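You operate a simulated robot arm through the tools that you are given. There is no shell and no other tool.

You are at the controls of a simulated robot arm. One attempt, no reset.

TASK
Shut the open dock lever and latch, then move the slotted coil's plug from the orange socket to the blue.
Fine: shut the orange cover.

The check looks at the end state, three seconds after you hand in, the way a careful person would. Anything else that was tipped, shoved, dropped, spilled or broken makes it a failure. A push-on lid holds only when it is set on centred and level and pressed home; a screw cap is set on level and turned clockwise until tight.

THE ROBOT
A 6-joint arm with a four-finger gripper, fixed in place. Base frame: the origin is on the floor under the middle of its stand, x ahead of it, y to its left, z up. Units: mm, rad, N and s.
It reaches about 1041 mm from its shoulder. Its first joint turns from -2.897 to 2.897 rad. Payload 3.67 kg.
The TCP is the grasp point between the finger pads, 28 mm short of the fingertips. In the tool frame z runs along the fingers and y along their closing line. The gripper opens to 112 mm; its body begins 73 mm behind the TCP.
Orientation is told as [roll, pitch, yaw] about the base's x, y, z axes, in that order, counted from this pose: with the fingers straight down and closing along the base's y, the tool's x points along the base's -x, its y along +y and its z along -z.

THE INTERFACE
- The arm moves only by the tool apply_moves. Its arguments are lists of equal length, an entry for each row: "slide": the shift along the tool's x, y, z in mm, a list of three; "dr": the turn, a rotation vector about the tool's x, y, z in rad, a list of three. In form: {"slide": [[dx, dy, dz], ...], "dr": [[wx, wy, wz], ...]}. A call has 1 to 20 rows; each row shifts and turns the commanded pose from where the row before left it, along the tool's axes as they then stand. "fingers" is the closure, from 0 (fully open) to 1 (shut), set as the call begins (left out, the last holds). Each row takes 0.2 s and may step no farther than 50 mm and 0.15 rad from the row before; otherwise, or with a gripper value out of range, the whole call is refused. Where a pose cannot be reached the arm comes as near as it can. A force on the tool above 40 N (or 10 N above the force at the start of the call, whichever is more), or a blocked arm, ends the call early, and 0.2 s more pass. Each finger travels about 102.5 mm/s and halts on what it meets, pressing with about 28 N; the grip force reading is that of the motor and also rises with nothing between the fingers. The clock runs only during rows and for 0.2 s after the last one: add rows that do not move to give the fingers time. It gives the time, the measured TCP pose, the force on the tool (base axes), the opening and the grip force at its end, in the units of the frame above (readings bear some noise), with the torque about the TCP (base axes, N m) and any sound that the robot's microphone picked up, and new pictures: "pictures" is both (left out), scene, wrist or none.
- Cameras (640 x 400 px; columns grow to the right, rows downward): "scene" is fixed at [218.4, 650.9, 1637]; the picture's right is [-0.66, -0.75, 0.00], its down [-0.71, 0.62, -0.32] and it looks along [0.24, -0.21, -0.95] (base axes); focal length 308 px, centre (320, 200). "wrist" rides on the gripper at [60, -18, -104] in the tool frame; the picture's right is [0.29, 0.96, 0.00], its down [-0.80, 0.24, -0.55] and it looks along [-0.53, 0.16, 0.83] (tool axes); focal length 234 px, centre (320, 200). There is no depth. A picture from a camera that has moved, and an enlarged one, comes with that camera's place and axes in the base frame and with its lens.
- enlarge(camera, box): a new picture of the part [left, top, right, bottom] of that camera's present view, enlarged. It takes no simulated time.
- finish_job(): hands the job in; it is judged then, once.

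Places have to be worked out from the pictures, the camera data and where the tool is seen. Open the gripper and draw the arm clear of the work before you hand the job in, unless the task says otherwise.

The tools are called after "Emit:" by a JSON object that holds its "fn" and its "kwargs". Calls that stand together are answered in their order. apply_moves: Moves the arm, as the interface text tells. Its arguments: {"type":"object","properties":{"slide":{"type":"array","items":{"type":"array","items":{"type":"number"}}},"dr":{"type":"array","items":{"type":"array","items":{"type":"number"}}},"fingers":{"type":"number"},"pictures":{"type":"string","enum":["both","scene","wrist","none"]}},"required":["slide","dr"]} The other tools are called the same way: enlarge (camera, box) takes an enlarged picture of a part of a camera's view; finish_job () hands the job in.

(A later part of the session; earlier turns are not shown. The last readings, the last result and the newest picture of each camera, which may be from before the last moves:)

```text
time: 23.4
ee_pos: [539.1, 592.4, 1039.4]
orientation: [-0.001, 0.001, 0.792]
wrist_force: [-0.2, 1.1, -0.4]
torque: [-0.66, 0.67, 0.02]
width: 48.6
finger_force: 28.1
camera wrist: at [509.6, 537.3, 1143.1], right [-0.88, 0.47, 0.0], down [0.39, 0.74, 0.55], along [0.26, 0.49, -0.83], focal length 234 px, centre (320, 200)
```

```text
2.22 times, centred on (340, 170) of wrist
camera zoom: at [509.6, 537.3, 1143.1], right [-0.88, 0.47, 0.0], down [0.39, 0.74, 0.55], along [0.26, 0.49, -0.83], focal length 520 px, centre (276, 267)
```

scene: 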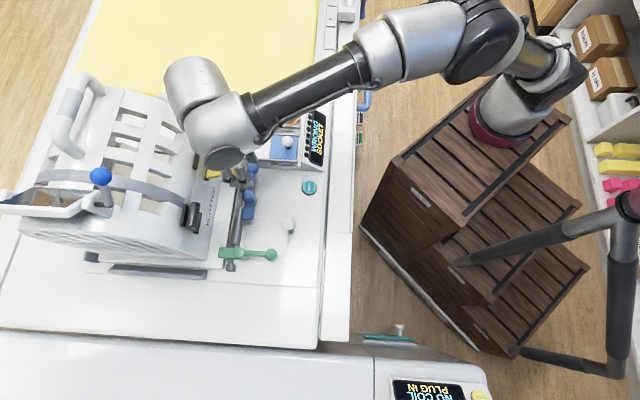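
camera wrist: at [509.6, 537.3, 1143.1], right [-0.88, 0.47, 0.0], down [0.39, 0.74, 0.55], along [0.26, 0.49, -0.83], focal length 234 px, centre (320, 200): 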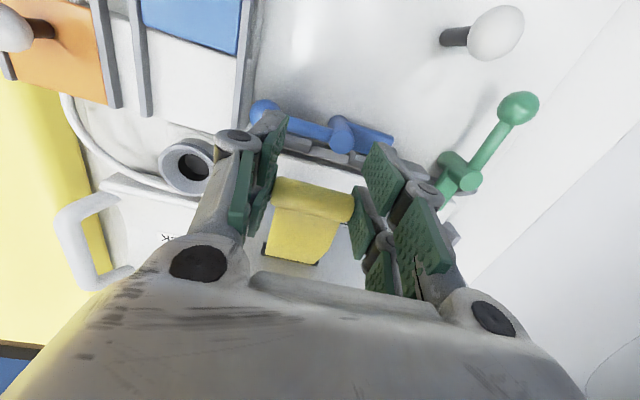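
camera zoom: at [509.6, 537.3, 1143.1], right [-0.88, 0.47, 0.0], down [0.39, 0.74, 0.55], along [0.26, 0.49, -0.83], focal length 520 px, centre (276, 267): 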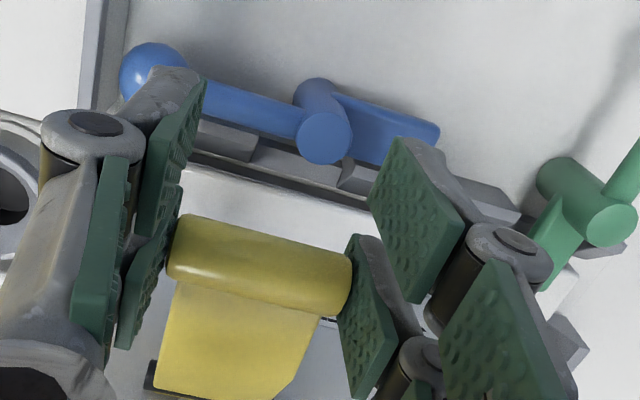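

Firm grip again (48.6 mm). Continuing along the corrected arc from 12° to about 42°.

Emit:
{"fn": "apply_moves", "kwargs": {"slide": [[-3, 0, -11], [-5, 0, -10], [-7, 0, -9], [0, 0, 0]], "dr": [[0, 0, 0], [0, 0, 0], [0, 0, 0], [0, 0, 0]], "pictures": "wrist"}}

Emit:
{"fn": "enlarge", "kwargs": {"camera": "wrist", "box": [200, 80, 480, 260]}}

```text
time: 24.4
ee_pos: [549.4, 603.4, 1071.0]
orientation: [0.001, 0.002, 0.789]
wrist_force: [-4.0, -5.6, -8.4]
torque: [-0.7, 0.68, -0.03]
width: 49.2
finger_force: 27.8
camera wrist: at [520.1, 547.7, 1174.1], right [-0.88, 0.47, 0.0], down [0.39, 0.74, 0.55], along [0.26, 0.49, -0.83], focal length 234 px, centre (320, 200)
```

wrist: 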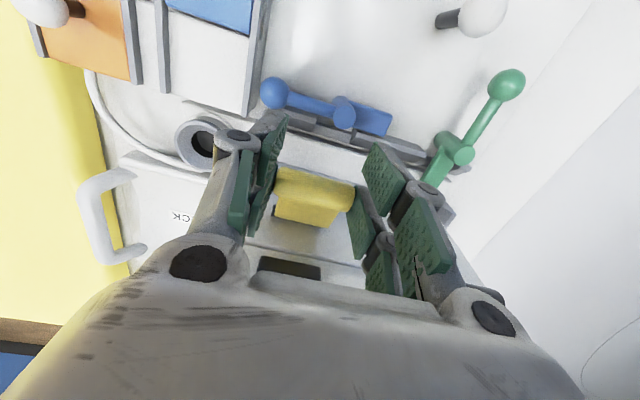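

```text
2.22 times, centred on (340, 170) of wrist
camera zoom: at [520.1, 547.7, 1174.1], right [-0.88, 0.47, 0.0], down [0.39, 0.74, 0.55], along [0.26, 0.49, -0.83], focal length 520 px, centre (276, 267)
```

zoom: 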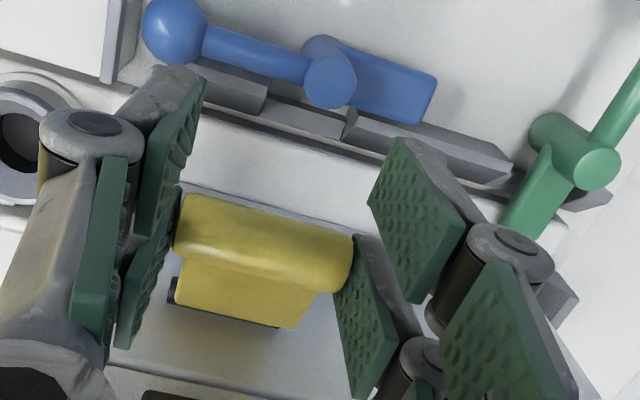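

The reaction is purely tangential (~11 N), i.e. hinge friction, and the grip holds with only slight slip; flap is near 37°. Continuing to about 60°.

Emit:
{"fn": "apply_moves", "kwargs": {"slide": [[-7.8, 0, -8.7], [-9.2, 0, -7.2], [0, 0, 0]], "dr": [[0, 0, 0], [0, 0, 0], [0, 0, 0]]}}

Emit:
{"fn": "enlarge", "kwargs": {"camera": "wrist", "box": [200, 80, 480, 260]}}

Emit:
{"fn": "enlarge", "kwargs": {"camera": "scene", "box": [110, 80, 290, 220]}}

```text
time: 25.2
ee_pos: [560.8, 614.6, 1086.2]
orientation: [-0.003, 0.001, 0.791]
wrist_force: [-4.5, -5.9, -6.4]
torque: [-0.58, 0.64, 0.04]
width: 48.9
finger_force: 28.3
camera wrist: at [531.7, 559.4, 1189.6], right [-0.88, 0.47, 0.0], down [0.39, 0.74, 0.55], along [0.26, 0.49, -0.83], focal length 234 px, centre (320, 200)
```

scene: 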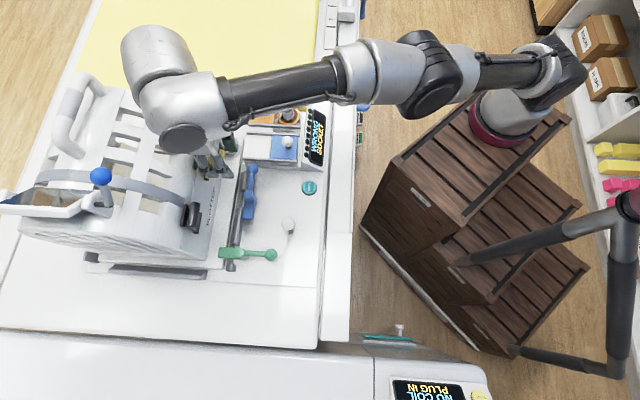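
wrist: 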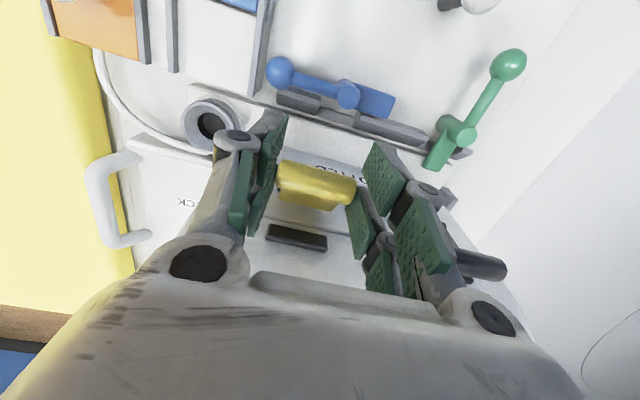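

```text
2.22 times, centred on (340, 170) of wrist
camera zoom: at [531.7, 559.4, 1189.6], right [-0.88, 0.47, 0.0], down [0.39, 0.74, 0.55], along [0.26, 0.49, -0.83], focal length 520 px, centre (276, 267)
```

zoom: 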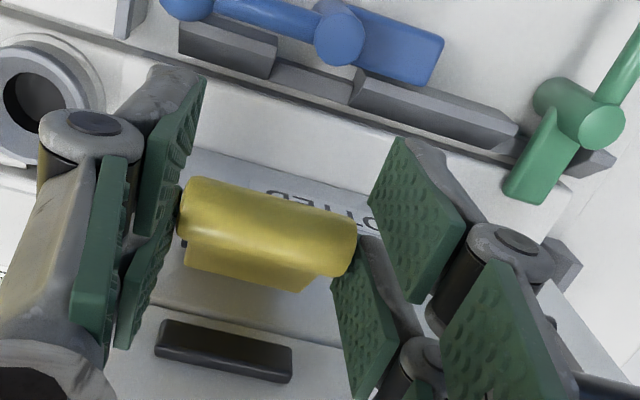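

```text
2.86 times, centred on (200, 150) of scene
camera zoom: at [218.4, 650.9, 1637.0], right [-0.66, -0.75, 0.0], down [-0.71, 0.62, -0.32], along [0.24, -0.21, -0.95], focal length 880 px, centre (663, 343)
```

zoom: 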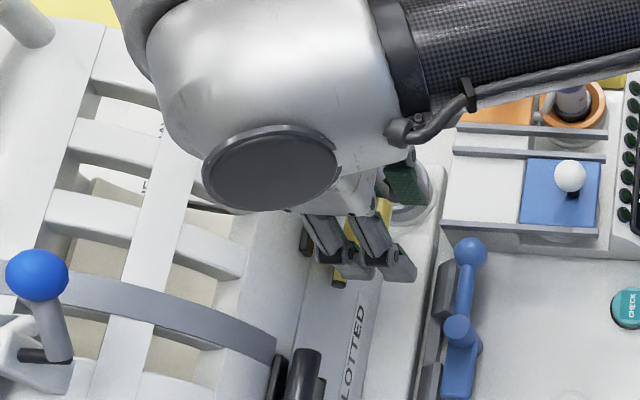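

Flap is at about 53° and following. Two more steps to ~68°, staying clear of the coil shell with the far fingers.

Emit:
{"fn": "apply_moves", "kwargs": {"slide": [[-9.9, 0, -6.0], [-6.4, 0, -2.7], [0, 0, 0]], "dr": [[0, 0, 0], [0, 0, 0], [0, 0, 0]]}}

Emit:
{"fn": "enlarge", "kwargs": {"camera": "wrist", "box": [200, 80, 480, 260]}}

```text
time: 26.0
ee_pos: [562.3, 613.8, 1086.6]
orientation: [0.001, 0.002, 0.789]
wrist_force: [-10.8, -0.7, -8.6]
torque: [-0.6, 0.82, 0.19]
width: 49.0
finger_force: 28.3
out of reach, approached as far as the arm can: row 1, 2
camera wrist: at [533.5, 558.7, 1190.1], right [-0.88, 0.47, 0.0], down [0.39, 0.74, 0.55], along [0.26, 0.49, -0.83], focal length 234 px, centre (320, 200)
```

scene: 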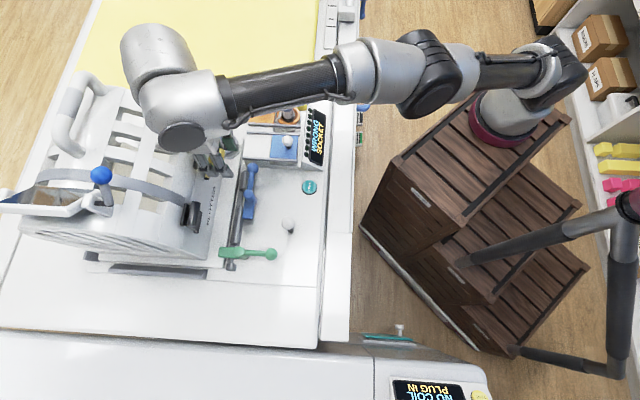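
wrist: 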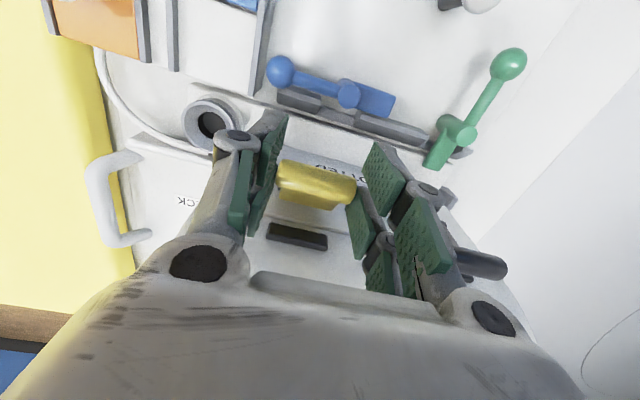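

```text
2.22 times, centred on (340, 170) of wrist
camera zoom: at [533.5, 558.7, 1190.1], right [-0.88, 0.47, 0.0], down [0.39, 0.74, 0.55], along [0.26, 0.49, -0.83], focal length 520 px, centre (276, 267)
```

zoom: 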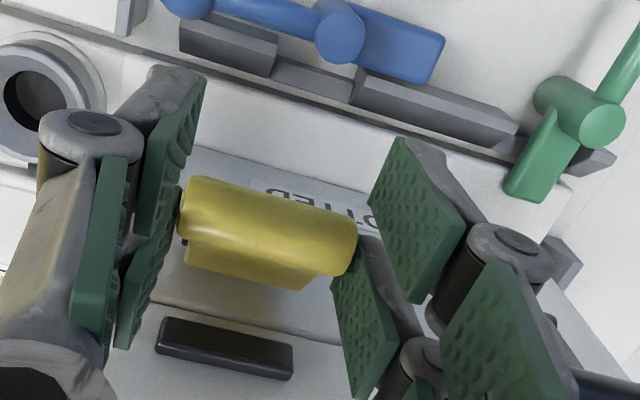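

The vertical tool hits the reach limit here, but the flap is at ~53° and its hinge friction holds it. I'll release, back off toward −W, close the fingers and tilt the tool outward ~37° so the fingers' side face can push the lip the rest of the way.

Emit:
{"fn": "apply_moves", "kwargs": {"slide": [[0, 0, 0], [0, 0, 0], [20, 0, 0], [20, 0, 0], [20, 0, 0], [10, 0, 0], [0, 0, 0]], "dr": [[0, 0, 0], [0, 0, 0], [0, 0, 0], [0, 0, 0], [0, 0, 0], [0, 0, 0], [0, 0, 0]], "fingers": 0.3}}

Emit:
{"fn": "enlarge", "kwargs": {"camera": "wrist", "box": [200, 80, 480, 260]}}

```text
time: 27.6
ee_pos: [515.1, 563.6, 1086.9]
orientation: [-0.003, 0.001, 0.789]
wrist_force: [-1.1, 0.0, 0.2]
torque: [-0.03, 0.01, 0.01]
width: 78.3
finger_force: 0.0
camera wrist: at [485.0, 508.5, 1189.9], right [-0.88, 0.47, 0.0], down [0.39, 0.74, 0.55], along [0.26, 0.49, -0.83], focal length 234 px, centre (320, 200)
```

scene: 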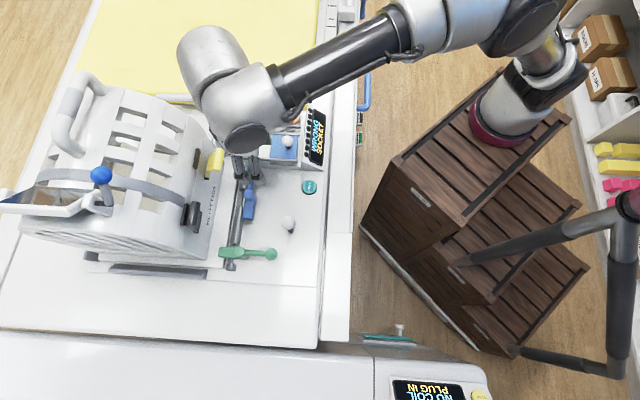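
wrist: 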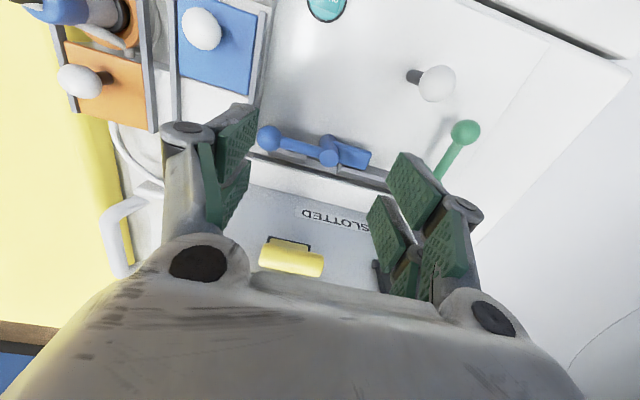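

```text
2.22 times, centred on (340, 170) of wrist
camera zoom: at [485.0, 508.5, 1189.9], right [-0.88, 0.47, 0.0], down [0.39, 0.74, 0.55], along [0.26, 0.49, -0.83], focal length 520 px, centre (276, 267)
```

zoom: 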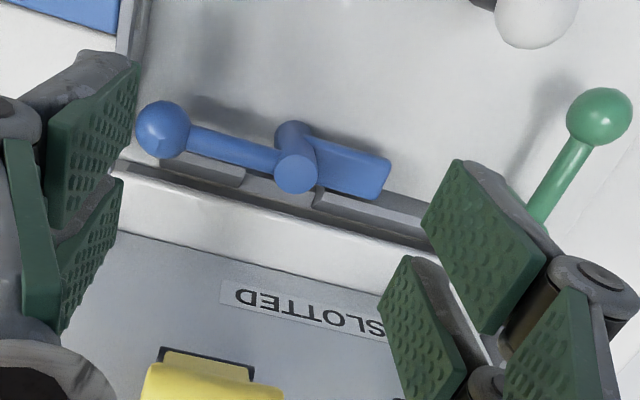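

The flap is holding near 51°. Now closing the fingers and tilting the tool outward, clear of the flap.

Emit:
{"fn": "apply_moves", "kwargs": {"slide": [[0, 0, 0], [0, 0, 0], [0, 0, 0], [0, 0, 0], [0, 0, 0], [0, 0, 0]], "dr": [[0, -0.13, 0], [0, -0.13, 0], [0, -0.13, 0], [0, -0.13, 0], [0, -0.13, 0], [0, 0, 0]], "fingers": 1}}

Emit:
{"fn": "enlarge", "kwargs": {"camera": "wrist", "box": [200, 100, 480, 280]}}

```text
time: 29.0
ee_pos: [514.3, 563.4, 1085.8]
orientation: [0.0, -0.649, 0.791]
wrist_force: [-0.4, -0.5, 0.3]
torque: [-0.01, 0.0, -0.02]
width: 0.2
finger_force: 28.2
camera wrist: at [448.9, 472.1, 1132.8], right [-0.84, 0.51, -0.17], down [0.04, 0.38, 0.92], along [0.54, 0.77, -0.34], focal length 234 px, centre (320, 200)
```

scene: 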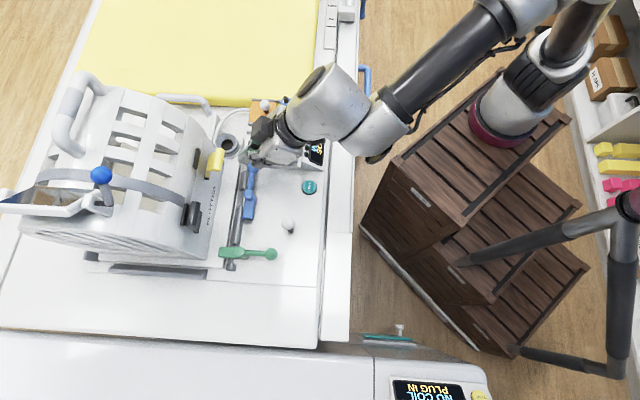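
wrist: 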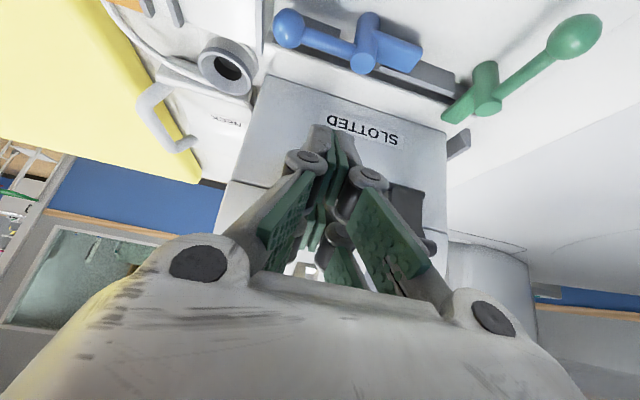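

```text
2.22 times, centred on (340, 190) of wrist
camera zoom: at [448.9, 472.1, 1132.8], right [-0.84, 0.51, -0.17], down [0.04, 0.38, 0.92], along [0.54, 0.77, -0.34], focal length 520 px, centre (276, 222)
```

zoom: 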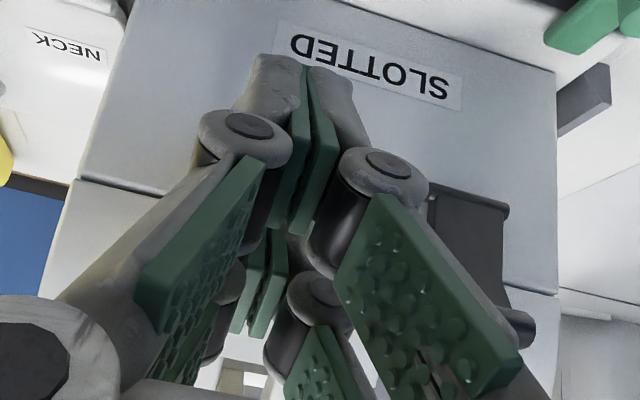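

The flap is hidden behind the fingers in this view but visible in the scene at (215,160). I'll drop the fingers in beneath/outside the lip and move up to light contact.

Emit:
{"fn": "apply_moves", "kwargs": {"slide": [[3, 0, 23], [3.3, 0, 22.6], [-6, 0, 0], [-6, 0, 0], [-5, 0, 0], [0, 0, 0]], "dr": [[0, 0, 0], [0, 0, 0], [0, 0, 0], [0, 0, 0], [0, 0, 0], [0, 0, 0]]}}

Emit:
{"fn": "enlarge", "kwargs": {"camera": "scene", "box": [140, 100, 300, 210]}}

Emit:
{"fn": "enlarge", "kwargs": {"camera": "wrist", "box": [200, 100, 480, 280]}}

```text
time: 30.4
ee_pos: [540.4, 590.0, 1058.0]
orientation: [-0.002, -0.65, 0.792]
wrist_force: [-0.2, -0.2, 0.7]
torque: [0.0, 0.03, -0.01]
width: 0.1
finger_force: 28.2
camera wrist: at [475.2, 497.9, 1102.9], right [-0.84, 0.51, -0.17], down [0.04, 0.38, 0.92], along [0.54, 0.77, -0.34], focal length 234 px, centre (320, 200)
```

scene: 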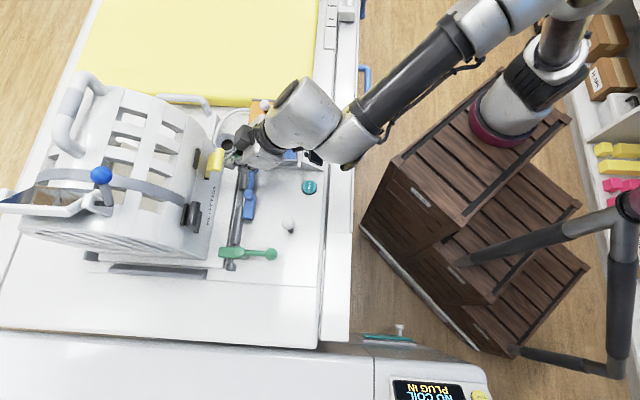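
wrist: 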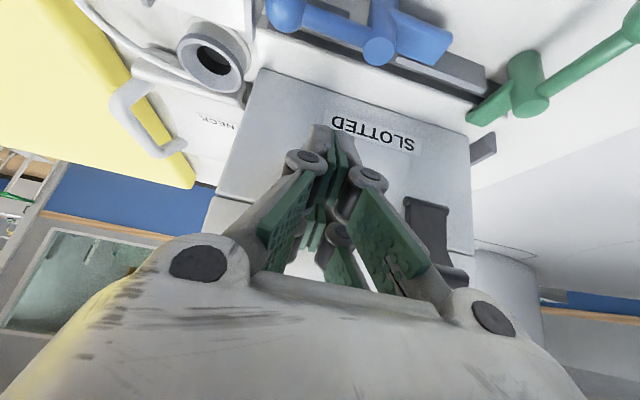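

```text
3.64 times, centred on (220, 155) of scene
camera zoom: at [218.4, 650.9, 1637.0], right [-0.66, -0.75, 0.0], down [-0.71, 0.62, -0.32], along [0.24, -0.21, -0.95], focal length 1120 px, centre (684, 364)
```

zoom: 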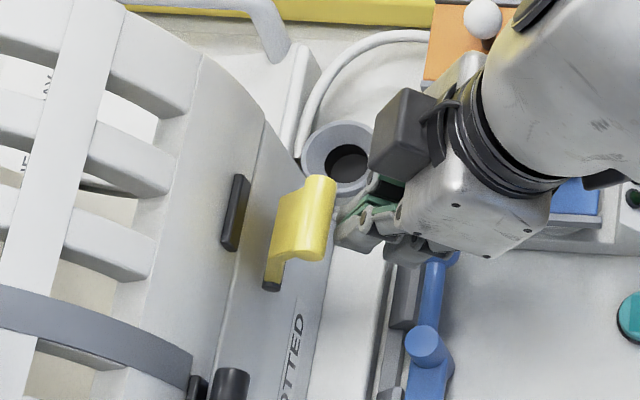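

```text
2.22 times, centred on (340, 190) of wrist
camera zoom: at [475.2, 497.9, 1102.9], right [-0.84, 0.51, -0.17], down [0.04, 0.38, 0.92], along [0.54, 0.77, -0.34], focal length 520 px, centre (276, 222)
```

zoom: 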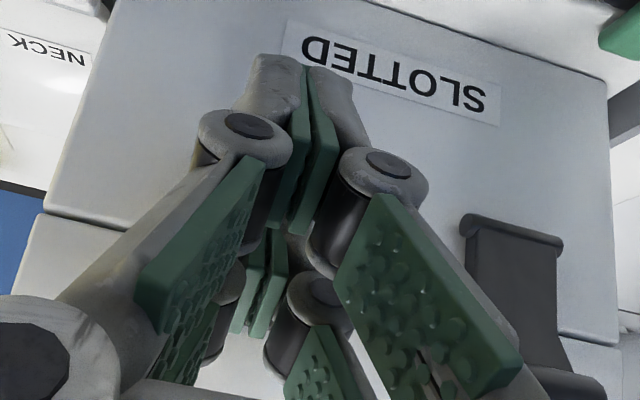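

No contact force yet and the fingers are right beside the lip roll. Now pushing the lip up and toward the coil in small steps.

Emit:
{"fn": "apply_moves", "kwargs": {"slide": [[-5, 0, 1], [-5, 0, 1], [-5, 0, 1], [-5, 0, 1], [0, 0, 0]], "dr": [[0, 0, 0], [0, 0, 0], [0, 0, 0], [0, 0, 0], [0, 0, 0]]}}

Emit:
{"fn": "enlarge", "kwargs": {"camera": "scene", "box": [140, 100, 300, 210]}}

```text
time: 31.6
ee_pos: [553.7, 601.7, 1065.9]
orientation: [-0.003, -0.65, 0.792]
wrist_force: [1.1, -0.5, -0.3]
torque: [0.02, 0.04, -0.05]
width: 0.0
finger_force: 28.6
camera wrist: at [487.9, 511.2, 1111.9], right [-0.84, 0.51, -0.18], down [0.04, 0.38, 0.92], along [0.54, 0.77, -0.34], focal length 234 px, centre (320, 200)
```

scene: 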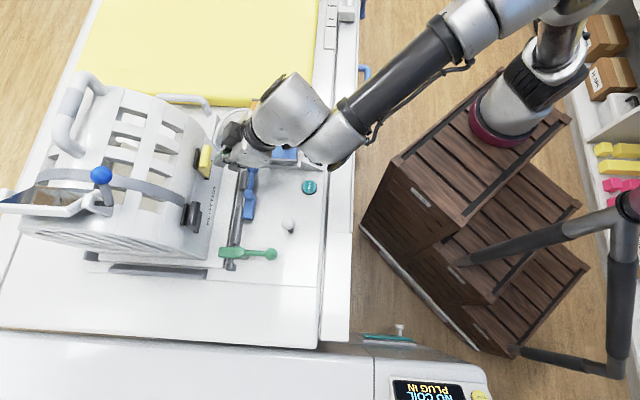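
wrist: 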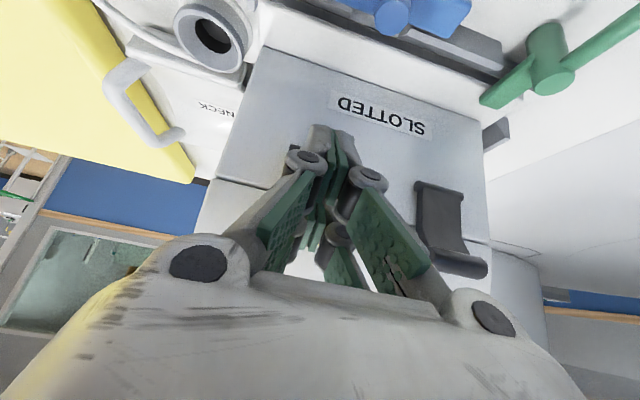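

```text
3.64 times, centred on (220, 155) of scene
camera zoom: at [218.4, 650.9, 1637.0], right [-0.66, -0.75, 0.0], down [-0.71, 0.62, -0.32], along [0.24, -0.21, -0.95], focal length 1120 px, centre (684, 364)
```

zoom: 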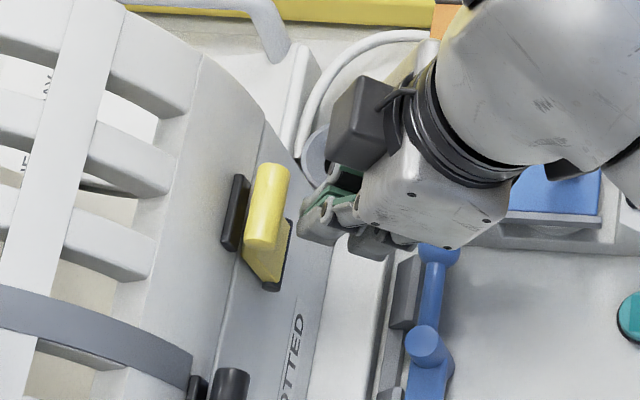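

The flap snapped over on its own — the roll now sits beside the keeper just like the black latch. Let me compare them closely.

Emit:
{"fn": "enlarge", "kwargs": {"camera": "scene", "box": [170, 130, 250, 180]}}

Emit:
{"fn": "enlarge", "kwargs": {"camera": "scene", "box": [160, 190, 240, 240]}}

```text
8.00 times, centred on (210, 155) of scene
camera zoom: at [218.4, 650.9, 1637.0], right [-0.66, -0.75, 0.0], down [-0.71, 0.62, -0.32], along [0.24, -0.21, -0.95], focal length 2464 px, centre (1200, 560)
```

zoom: 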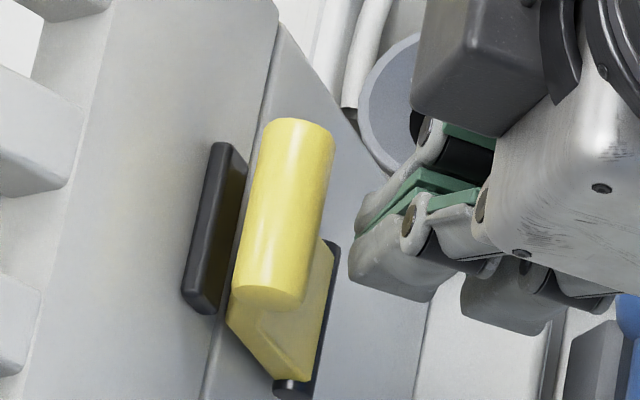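

```text
8.00 times, centred on (200, 215) of scene
camera zoom: at [218.4, 650.9, 1637.0], right [-0.66, -0.75, 0.0], down [-0.71, 0.62, -0.32], along [0.24, -0.21, -0.95], focal length 2464 px, centre (1280, 80)
```

zoom: 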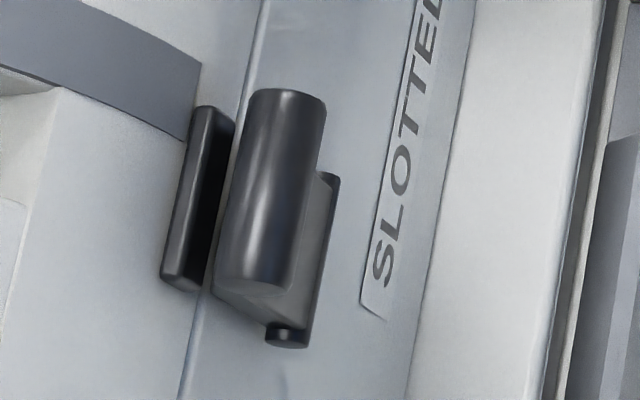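

It looks the same as the shut black latch. I'll give it a light confirming press in small steps to be sure it is home.

Emit:
{"fn": "apply_moves", "kwargs": {"slide": [[-4, 0, 0], [-4, 0, 0], [-3, 0, 0], [0, 0, 0]], "dr": [[0, 0, 0], [0, 0, 0], [0, 0, 0], [0, 0, 0]], "pictures": "scene"}}

Emit:
{"fn": "enlarge", "kwargs": {"camera": "scene", "box": [170, 130, 250, 180]}}

```text
time: 32.6
ee_pos: [558.3, 608.3, 1072.6]
orientation: [-0.001, -0.65, 0.79]
wrist_force: [-5.8, -3.6, 0.3]
torque: [-0.04, 0.04, -0.01]
width: 6.0
finger_force: 27.8
```

scene: 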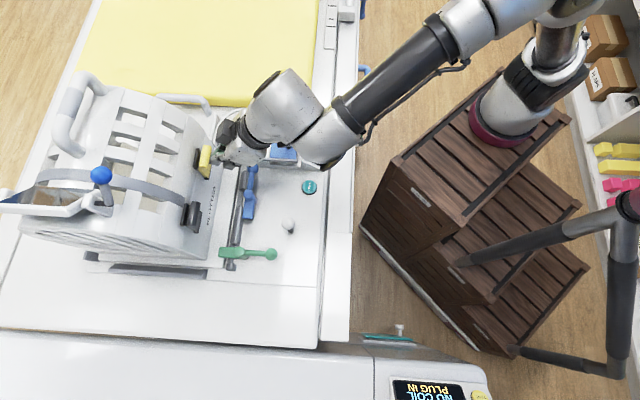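

```text
8.00 times, centred on (210, 155) of scene
camera zoom: at [218.4, 650.9, 1637.0], right [-0.66, -0.75, 0.0], down [-0.71, 0.62, -0.32], along [0.24, -0.21, -0.95], focal length 2464 px, centre (1200, 560)
```

zoom: 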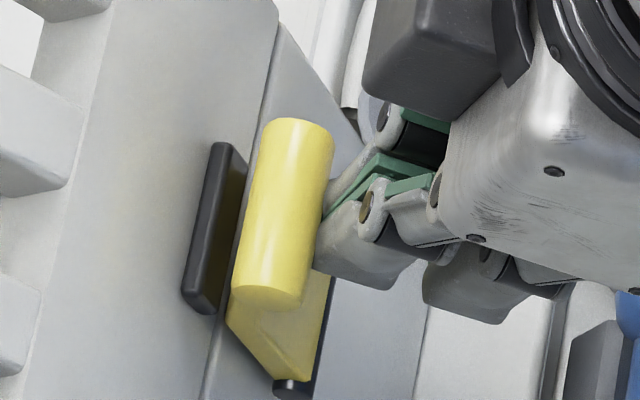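

The latch resists at its stop (≈7 N) and didn't move — it's shut. Next the blue lever: the ball is tight against the socket housing, but its clamp arm's outer side is open, so I'll push that arm toward the coil first. Backing off, reducing tilt, and moving along the table to L≈−85.

Emit:
{"fn": "apply_moves", "kwargs": {"slide": [[32.6, 0, -24.8], [32.6, 0, -24.8], [0, 0, 0], [0, 0, 0], [0, 0, 0], [7, 28, 23], [7, 28, 23], [7, 0, 23], [0, 0, 0]], "dr": [[0, 0, 0], [0, 0, 0], [0, 0.117, 0], [0, 0.117, 0], [0, 0.116, 0], [0, 0, 0], [0, 0, 0], [0, 0, 0], [0, 0, 0]]}}

Emit:
{"fn": "enlarge", "kwargs": {"camera": "wrist", "box": [180, 60, 480, 260]}}

Emit:
{"fn": "enlarge", "kwargs": {"camera": "scene", "box": [170, 120, 330, 260]}}

```text
time: 34.6
ee_pos: [461.0, 590.6, 1000.3]
orientation: [-0.001, -0.3, 0.791]
wrist_force: [0.0, 0.1, -0.5]
torque: [-0.01, 0.01, -0.04]
width: 0.0
finger_force: 28.3
camera wrist: at [412.3, 514.8, 1081.1], right [-0.87, 0.48, -0.09], down [0.25, 0.59, 0.76], along [0.42, 0.65, -0.64], focal length 234 px, centre (320, 200)
```

scene: 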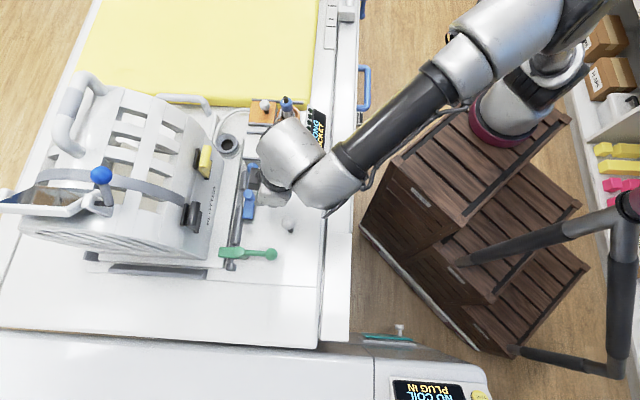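
wrist: 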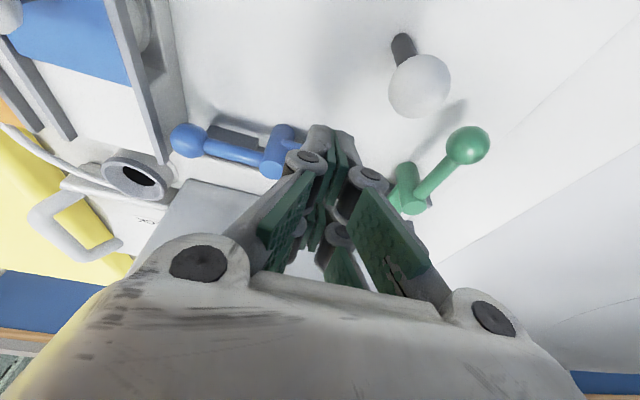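

```text
2.00 times, centred on (330, 160) of wrist
camera zoom: at [412.3, 514.8, 1081.1], right [-0.87, 0.48, -0.09], down [0.25, 0.59, 0.76], along [0.42, 0.65, -0.64], focal length 468 px, centre (300, 280)
```

zoom: 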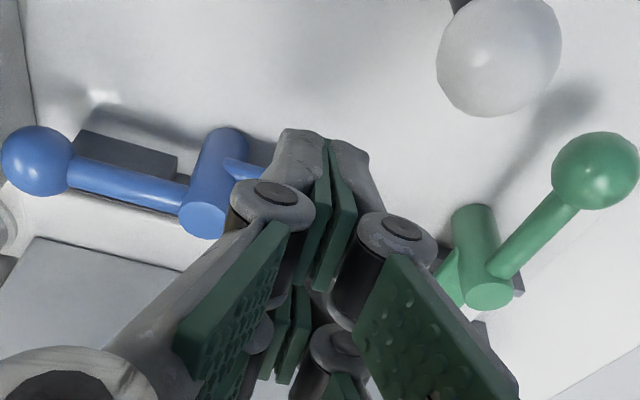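

```text
2.86 times, centred on (250, 190) of scene
camera zoom: at [218.4, 650.9, 1637.0], right [-0.66, -0.75, 0.0], down [-0.71, 0.62, -0.32], along [0.24, -0.21, -0.95], focal length 880 px, centre (520, 229)
```

zoom: 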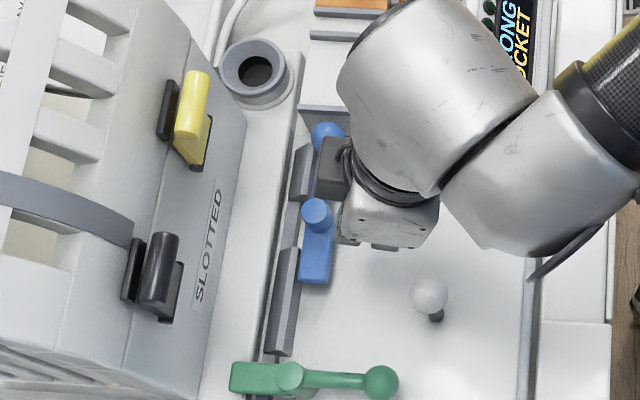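

The clamp arm sits low: top z≈909, W 792–817, reaching L≈−108. I'll set the tilt to 0.15, and lower the closed fingertips just outside it (tip z≈900, above the table at ~878).

Emit:
{"fn": "apply_moves", "kwargs": {"slide": [[0, 0, 0], [0, 0, 0], [2, 2, 25], [2, 2, 25], [2, 2, 18], [0, 0, 0]], "dr": [[0, 0.075, 0], [0, 0.075, 0], [0, 0, 0], [0, 0, 0], [0, 0, 0], [0, 0, 0]]}}

Emit:
{"fn": "enlarge", "kwargs": {"camera": "wrist", "box": [180, 60, 480, 260]}}

Emit:
{"fn": "enlarge", "kwargs": {"camera": "scene", "box": [190, 140, 330, 260]}}

```text
time: 36.0
ee_pos: [460.5, 597.1, 933.0]
orientation: [0.0, -0.148, 0.79]
wrist_force: [0.0, -0.7, 0.0]
torque: [-0.02, 0.02, -0.03]
width: 0.1
finger_force: 27.5
camera wrist: at [420.7, 531.5, 1025.4], right [-0.88, 0.47, -0.04], down [0.33, 0.67, 0.67], along [0.34, 0.57, -0.74], focal length 234 px, centre (320, 200)
```

scene: 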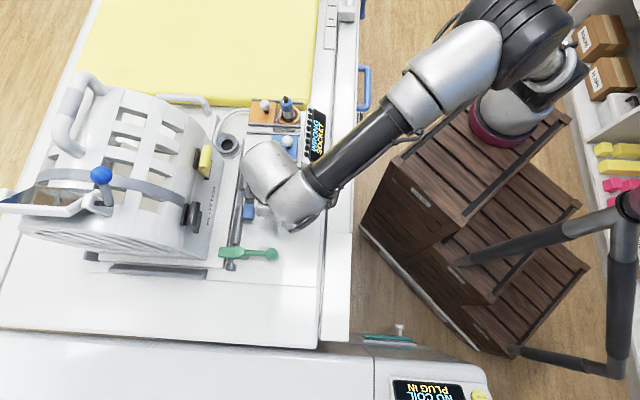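
wrist: 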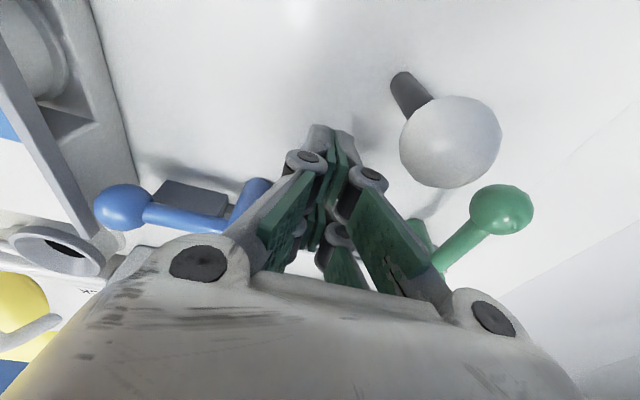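

```text
2.00 times, centred on (330, 160) of wrist
camera zoom: at [420.7, 531.5, 1025.4], right [-0.88, 0.47, -0.04], down [0.33, 0.67, 0.67], along [0.34, 0.57, -0.74], focal length 468 px, centre (300, 280)
```

zoom: 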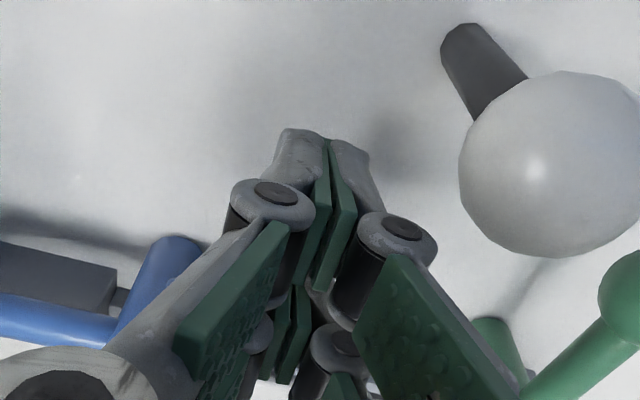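

```text
3.33 times, centred on (260, 200) of scene
camera zoom: at [218.4, 650.9, 1637.0], right [-0.66, -0.75, 0.0], down [-0.71, 0.62, -0.32], along [0.24, -0.21, -0.95], focal length 1027 px, centre (520, 200)
```

zoom: 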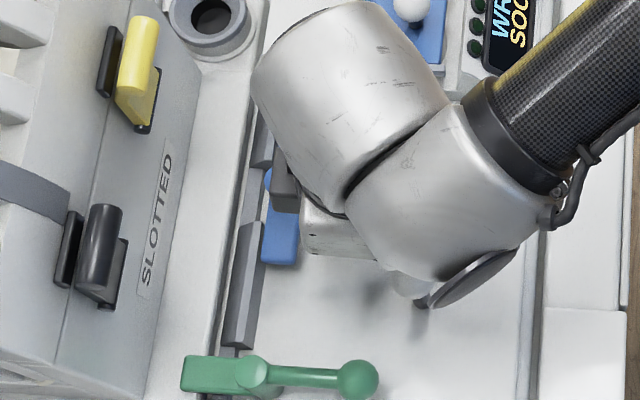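

The fingertips are outside the arm with no contact, and the white knob clears the palm. Lowering 7 mm and pushing toward the coil (+W) in small steps.

Emit:
{"fn": "apply_moves", "kwargs": {"slide": [[0, 0, 7], [-5.9, 0, 0.9], [-5.9, 0, 0.9], [-5.9, 0, 0.9], [-5.9, 0, 0.9], [0, 0, 0]], "dr": [[0, 0, 0], [0, 0, 0], [0, 0, 0], [0, 0, 0], [0, 0, 0], [0, 0, 0]]}}

Emit:
{"fn": "enlarge", "kwargs": {"camera": "scene", "box": [190, 140, 330, 260]}}

```text
time: 37.4
ee_pos: [477.7, 614.7, 925.3]
orientation: [0.001, -0.15, 0.79]
wrist_force: [-2.8, 0.4, 0.2]
torque: [-0.01, 0.05, 0.02]
width: 0.0
finger_force: 28.6
camera wrist: at [438.2, 549.1, 1018.5], right [-0.88, 0.47, -0.04], down [0.33, 0.67, 0.67], along [0.34, 0.57, -0.74], focal length 234 px, centre (320, 200)
```

scene: 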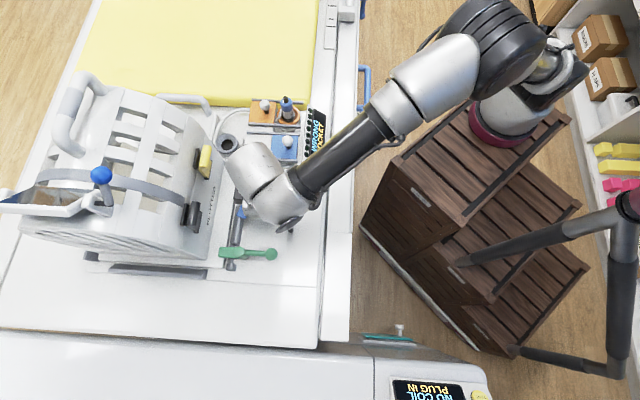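
wrist: 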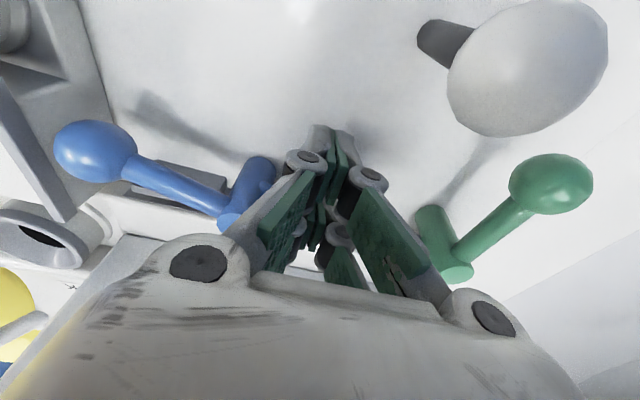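

```text
3.33 times, centred on (260, 200) of scene
camera zoom: at [218.4, 650.9, 1637.0], right [-0.66, -0.75, 0.0], down [-0.71, 0.62, -0.32], along [0.24, -0.21, -0.95], focal length 1027 px, centre (520, 200)
```

zoom: 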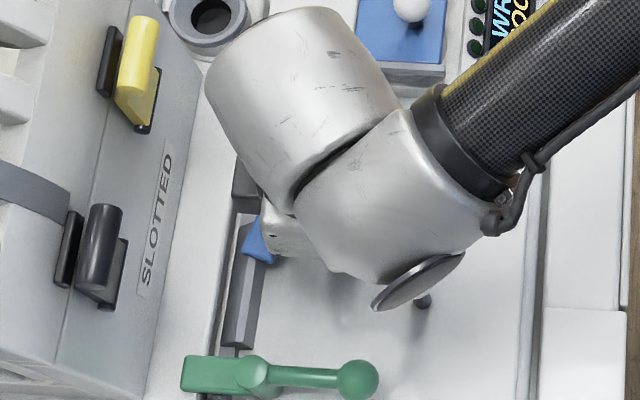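

It's turning easily (≈3 N): the ball has swung away from the housing. Continuing the push another ~18 mm.

Emit:
{"fn": "apply_moves", "kwargs": {"slide": [[-5.9, 0, 0.9], [-5.9, 0, 0.9], [-5.9, 0, 0.9], [0, 0, 0]], "dr": [[0, 0, 0], [0, 0, 0], [0, 0, 0], [0, 0, 0]]}}

Emit:
{"fn": "enlarge", "kwargs": {"camera": "scene", "box": [190, 140, 330, 260]}}

```text
time: 38.4
ee_pos: [492.3, 626.8, 924.6]
orientation: [-0.003, -0.149, 0.79]
wrist_force: [-0.1, -0.1, 0.3]
torque: [0.03, -0.02, -0.01]
width: 0.1
finger_force: 27.8
camera wrist: at [451.1, 561.8, 1018.8], right [-0.88, 0.47, -0.04], down [0.33, 0.67, 0.67], along [0.34, 0.57, -0.74], focal length 234 px, centre (320, 200)
```

scene: 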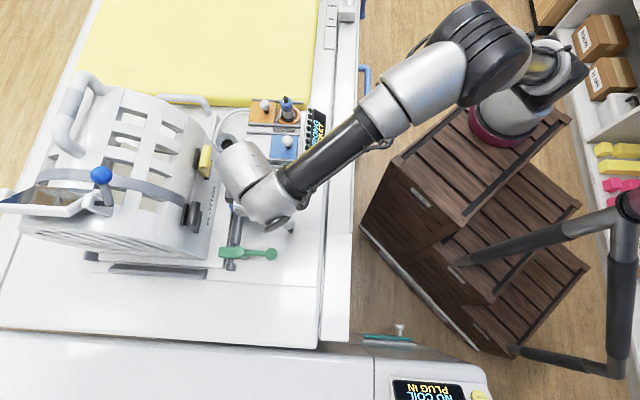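
wrist: 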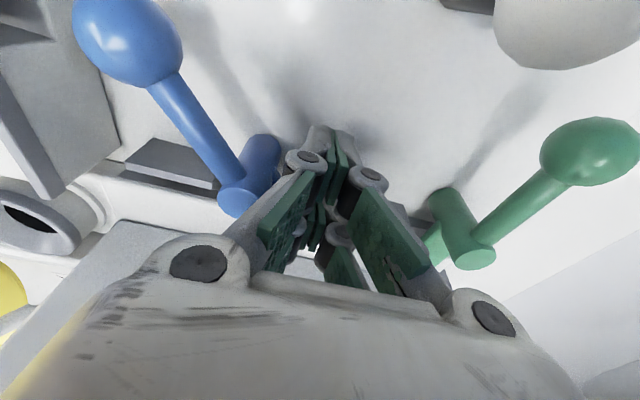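

```text
3.33 times, centred on (260, 200) of scene
camera zoom: at [218.4, 650.9, 1637.0], right [-0.66, -0.75, 0.0], down [-0.71, 0.62, -0.32], along [0.24, -0.21, -0.95], focal length 1027 px, centre (520, 200)
```

zoom: 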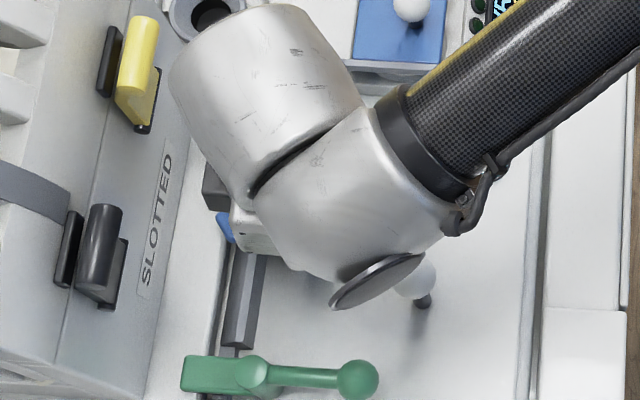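

Lever is now at ~52°. Next I'll lift over it and come down on the other side (+L) of its handle to push it the rest of the way; first the lift and traverse.

Emit:
{"fn": "apply_moves", "kwargs": {"slide": [[-6, 0, -39.5], [-6, 0, -39.5], [7, -26.5, -1], [7, -26.5, -1], [7, -26.5, -1], [7.7, -26.5, -1.3], [0, 0, 0]], "dr": [[0, 0, 0], [0, 0, 0], [0, 0, 0], [0, 0, 0], [0, 0, 0], [0, 0, 0], [0, 0, 0]]}}

Emit:
{"fn": "enlarge", "kwargs": {"camera": "wrist", "box": [180, 60, 500, 260]}}

Emit:
{"fn": "enlarge", "kwargs": {"camera": "scene", "box": [190, 120, 330, 260]}}

```text
time: 40.0
ee_pos: [545.5, 531.1, 1006.4]
orientation: [0.0, -0.149, 0.792]
wrist_force: [0.5, -0.1, 1.5]
torque: [0.01, 0.01, -0.02]
width: 0.0
finger_force: 28.2
camera wrist: at [505.2, 465.7, 1099.0], right [-0.88, 0.47, -0.04], down [0.33, 0.67, 0.67], along [0.34, 0.57, -0.74], focal length 234 px, centre (320, 200)
```

scene: 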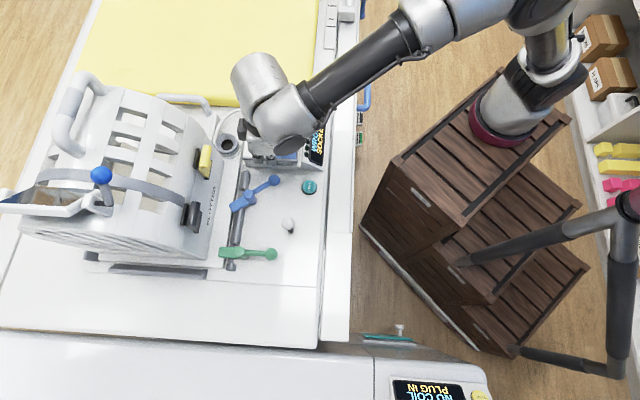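
wrist: 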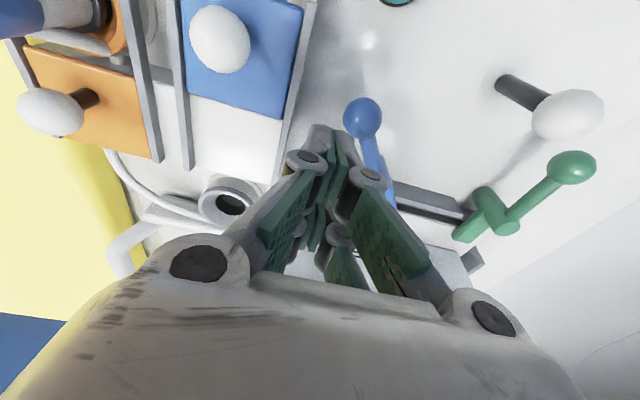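

```text
2.00 times, centred on (340, 160) of wrist
camera zoom: at [505.2, 465.7, 1099.0], right [-0.88, 0.47, -0.04], down [0.33, 0.67, 0.67], along [0.34, 0.57, -0.74], focal length 468 px, centre (280, 280)
```

zoom: 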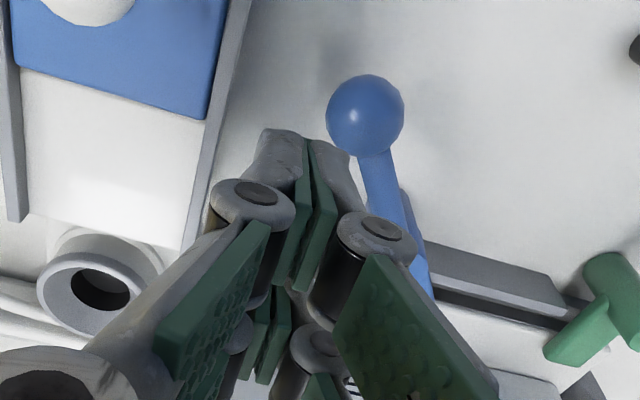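

```text
2.86 times, centred on (260, 190) of scene
camera zoom: at [218.4, 650.9, 1637.0], right [-0.66, -0.75, 0.0], down [-0.71, 0.62, -0.32], along [0.24, -0.21, -0.95], focal length 880 px, centre (491, 229)
```

zoom: 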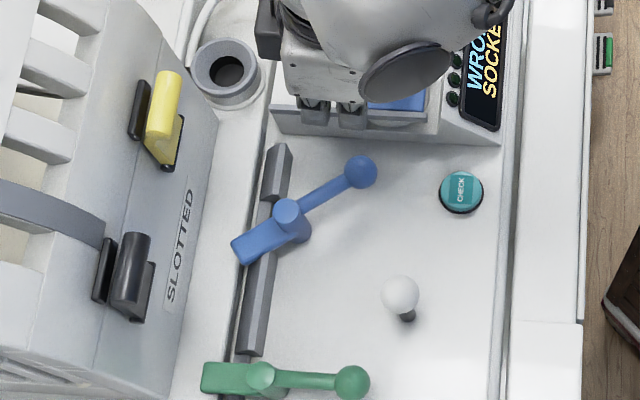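

The view is clear: ball at ≈(W 747, L −11), TCP just on its +L side. Lowering beside it, then pushing toward −L.

Emit:
{"fn": "apply_moves", "kwargs": {"slide": [[3.2, -1, 21.2], [3.2, -1, 21.2], [3.2, -1, 21.2], [0, 6, 0], [0, 7, 0], [0, 7, 0], [0, 7, 0], [0, 0, 0]], "dr": [[0, 0, 0], [0, 0, 0], [0, 0, 0], [0, 0, 0], [0, 0, 0], [0, 0, 0], [0, 0, 0], [0, 0, 0]]}}

Emit:
{"fn": "enlarge", "kwargs": {"camera": "scene", "box": [190, 120, 330, 260]}}

```text
time: 41.8
ee_pos: [528.2, 549.5, 941.9]
orientation: [0.0, -0.15, 0.79]
wrist_force: [0.0, -0.2, -0.2]
torque: [0.03, -0.01, 0.02]
width: 0.0
finger_force: 28.3
camera wrist: at [488.6, 483.8, 1034.2], right [-0.88, 0.47, -0.04], down [0.33, 0.67, 0.67], along [0.34, 0.57, -0.74], focal length 234 px, centre (320, 200)
```

scene: 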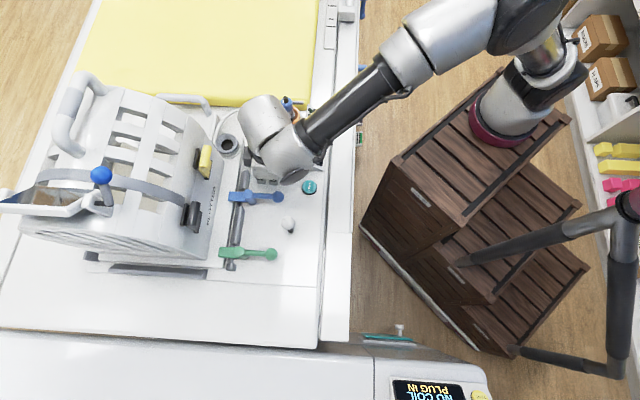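
wrist: 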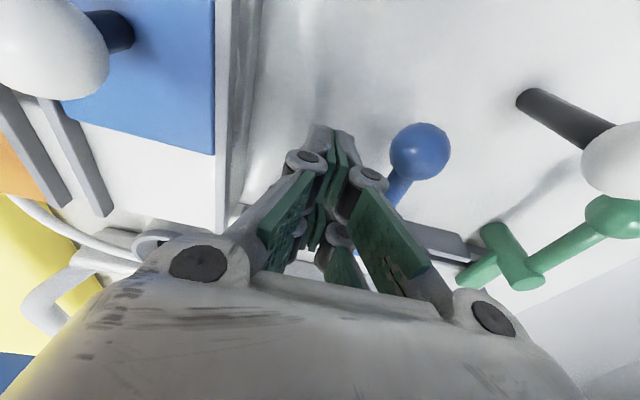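

```text
2.86 times, centred on (260, 190) of scene
camera zoom: at [218.4, 650.9, 1637.0], right [-0.66, -0.75, 0.0], down [-0.71, 0.62, -0.32], along [0.24, -0.21, -0.95], focal length 880 px, centre (491, 229)
```

zoom: 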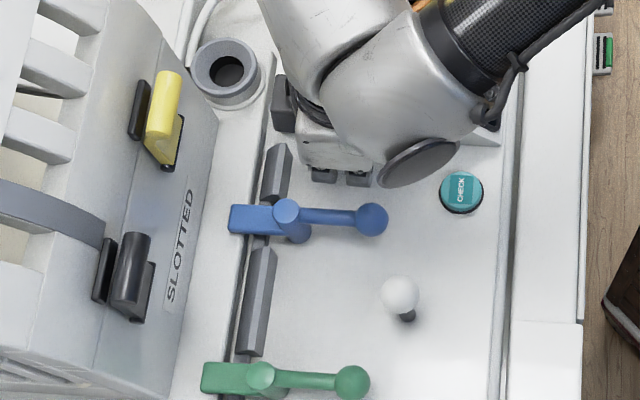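

The lever snapped fully across, parallel to the green one (ball at ≈W 732, L −53, i.e. 90°). Next: rise, level the tool, and move above the blue cover knob with the fingers part-open.

Emit:
{"fn": "apply_moves", "kwargs": {"slide": [[-4.9, -3, -32.3], [-4.9, 0, -32.3], [-4.9, 0, -32.3], [0, 0, 0], [0, 0, 0], [14.8, -29, -10], [14.8, -29, -10], [14.8, -29, -10], [0, 0, 0]], "dr": [[0, 0, 0], [0, 0, 0], [0, 0, 0], [0, 0.075, 0], [0, 0.075, 0], [0, 0, 0], [0, 0, 0], [0, 0, 0], [0, 0, 0]], "fingers": 0.5}}

Emit:
{"fn": "enlarge", "kwargs": {"camera": "wrist", "box": [180, 60, 500, 260]}}

Emit:
{"fn": "enlarge", "kwargs": {"camera": "scene", "box": [190, 160, 330, 260]}}

```text
time: 43.8
ee_pos: [561.2, 452.8, 1069.3]
orientation: [0.0, 0.0, 0.791]
wrist_force: [0.1, 0.5, 0.0]
torque: [-0.04, 0.01, 0.04]
width: 56.3
finger_force: 0.1
camera wrist: at [532.6, 398.2, 1172.8], right [-0.88, 0.47, 0.0], down [0.39, 0.74, 0.55], along [0.26, 0.49, -0.83], focal length 234 px, centre (320, 200)
```

scene: 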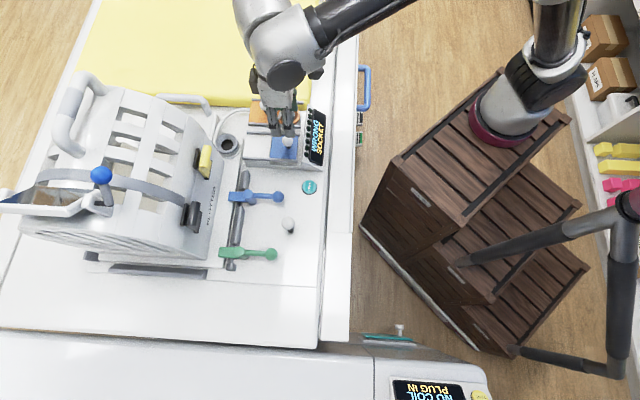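
wrist: 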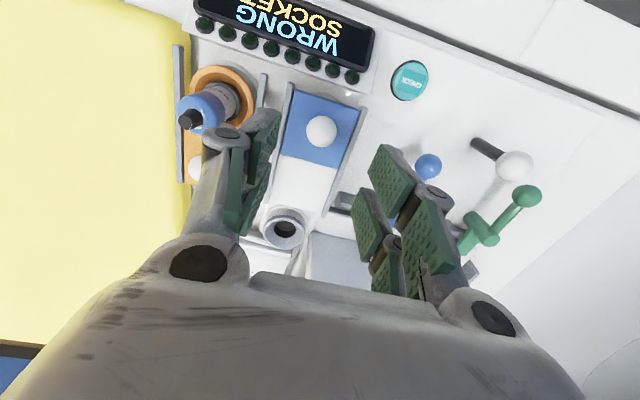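

```text
2.00 times, centred on (340, 160) of wrist
camera zoom: at [532.6, 398.2, 1172.8], right [-0.88, 0.47, 0.0], down [0.39, 0.74, 0.55], along [0.26, 0.49, -0.83], focal length 468 px, centre (280, 280)
```

zoom: 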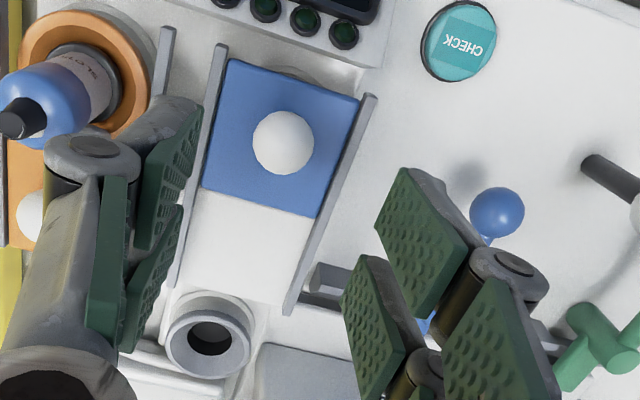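

```text
4.00 times, centred on (260, 210) of scene
camera zoom: at [218.4, 650.9, 1637.0], right [-0.66, -0.75, 0.0], down [-0.71, 0.62, -0.32], along [0.24, -0.21, -0.95], focal length 1232 px, centre (560, 160)
```

zoom: 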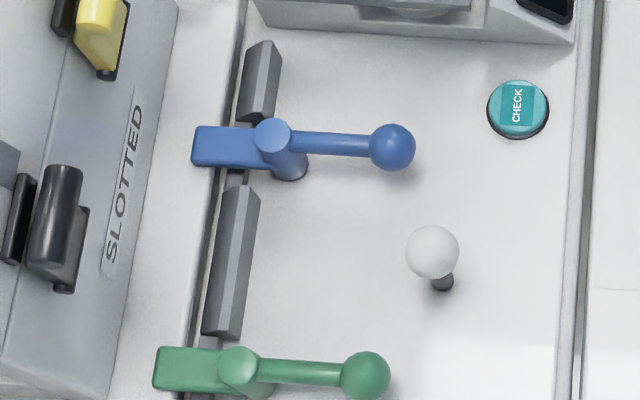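

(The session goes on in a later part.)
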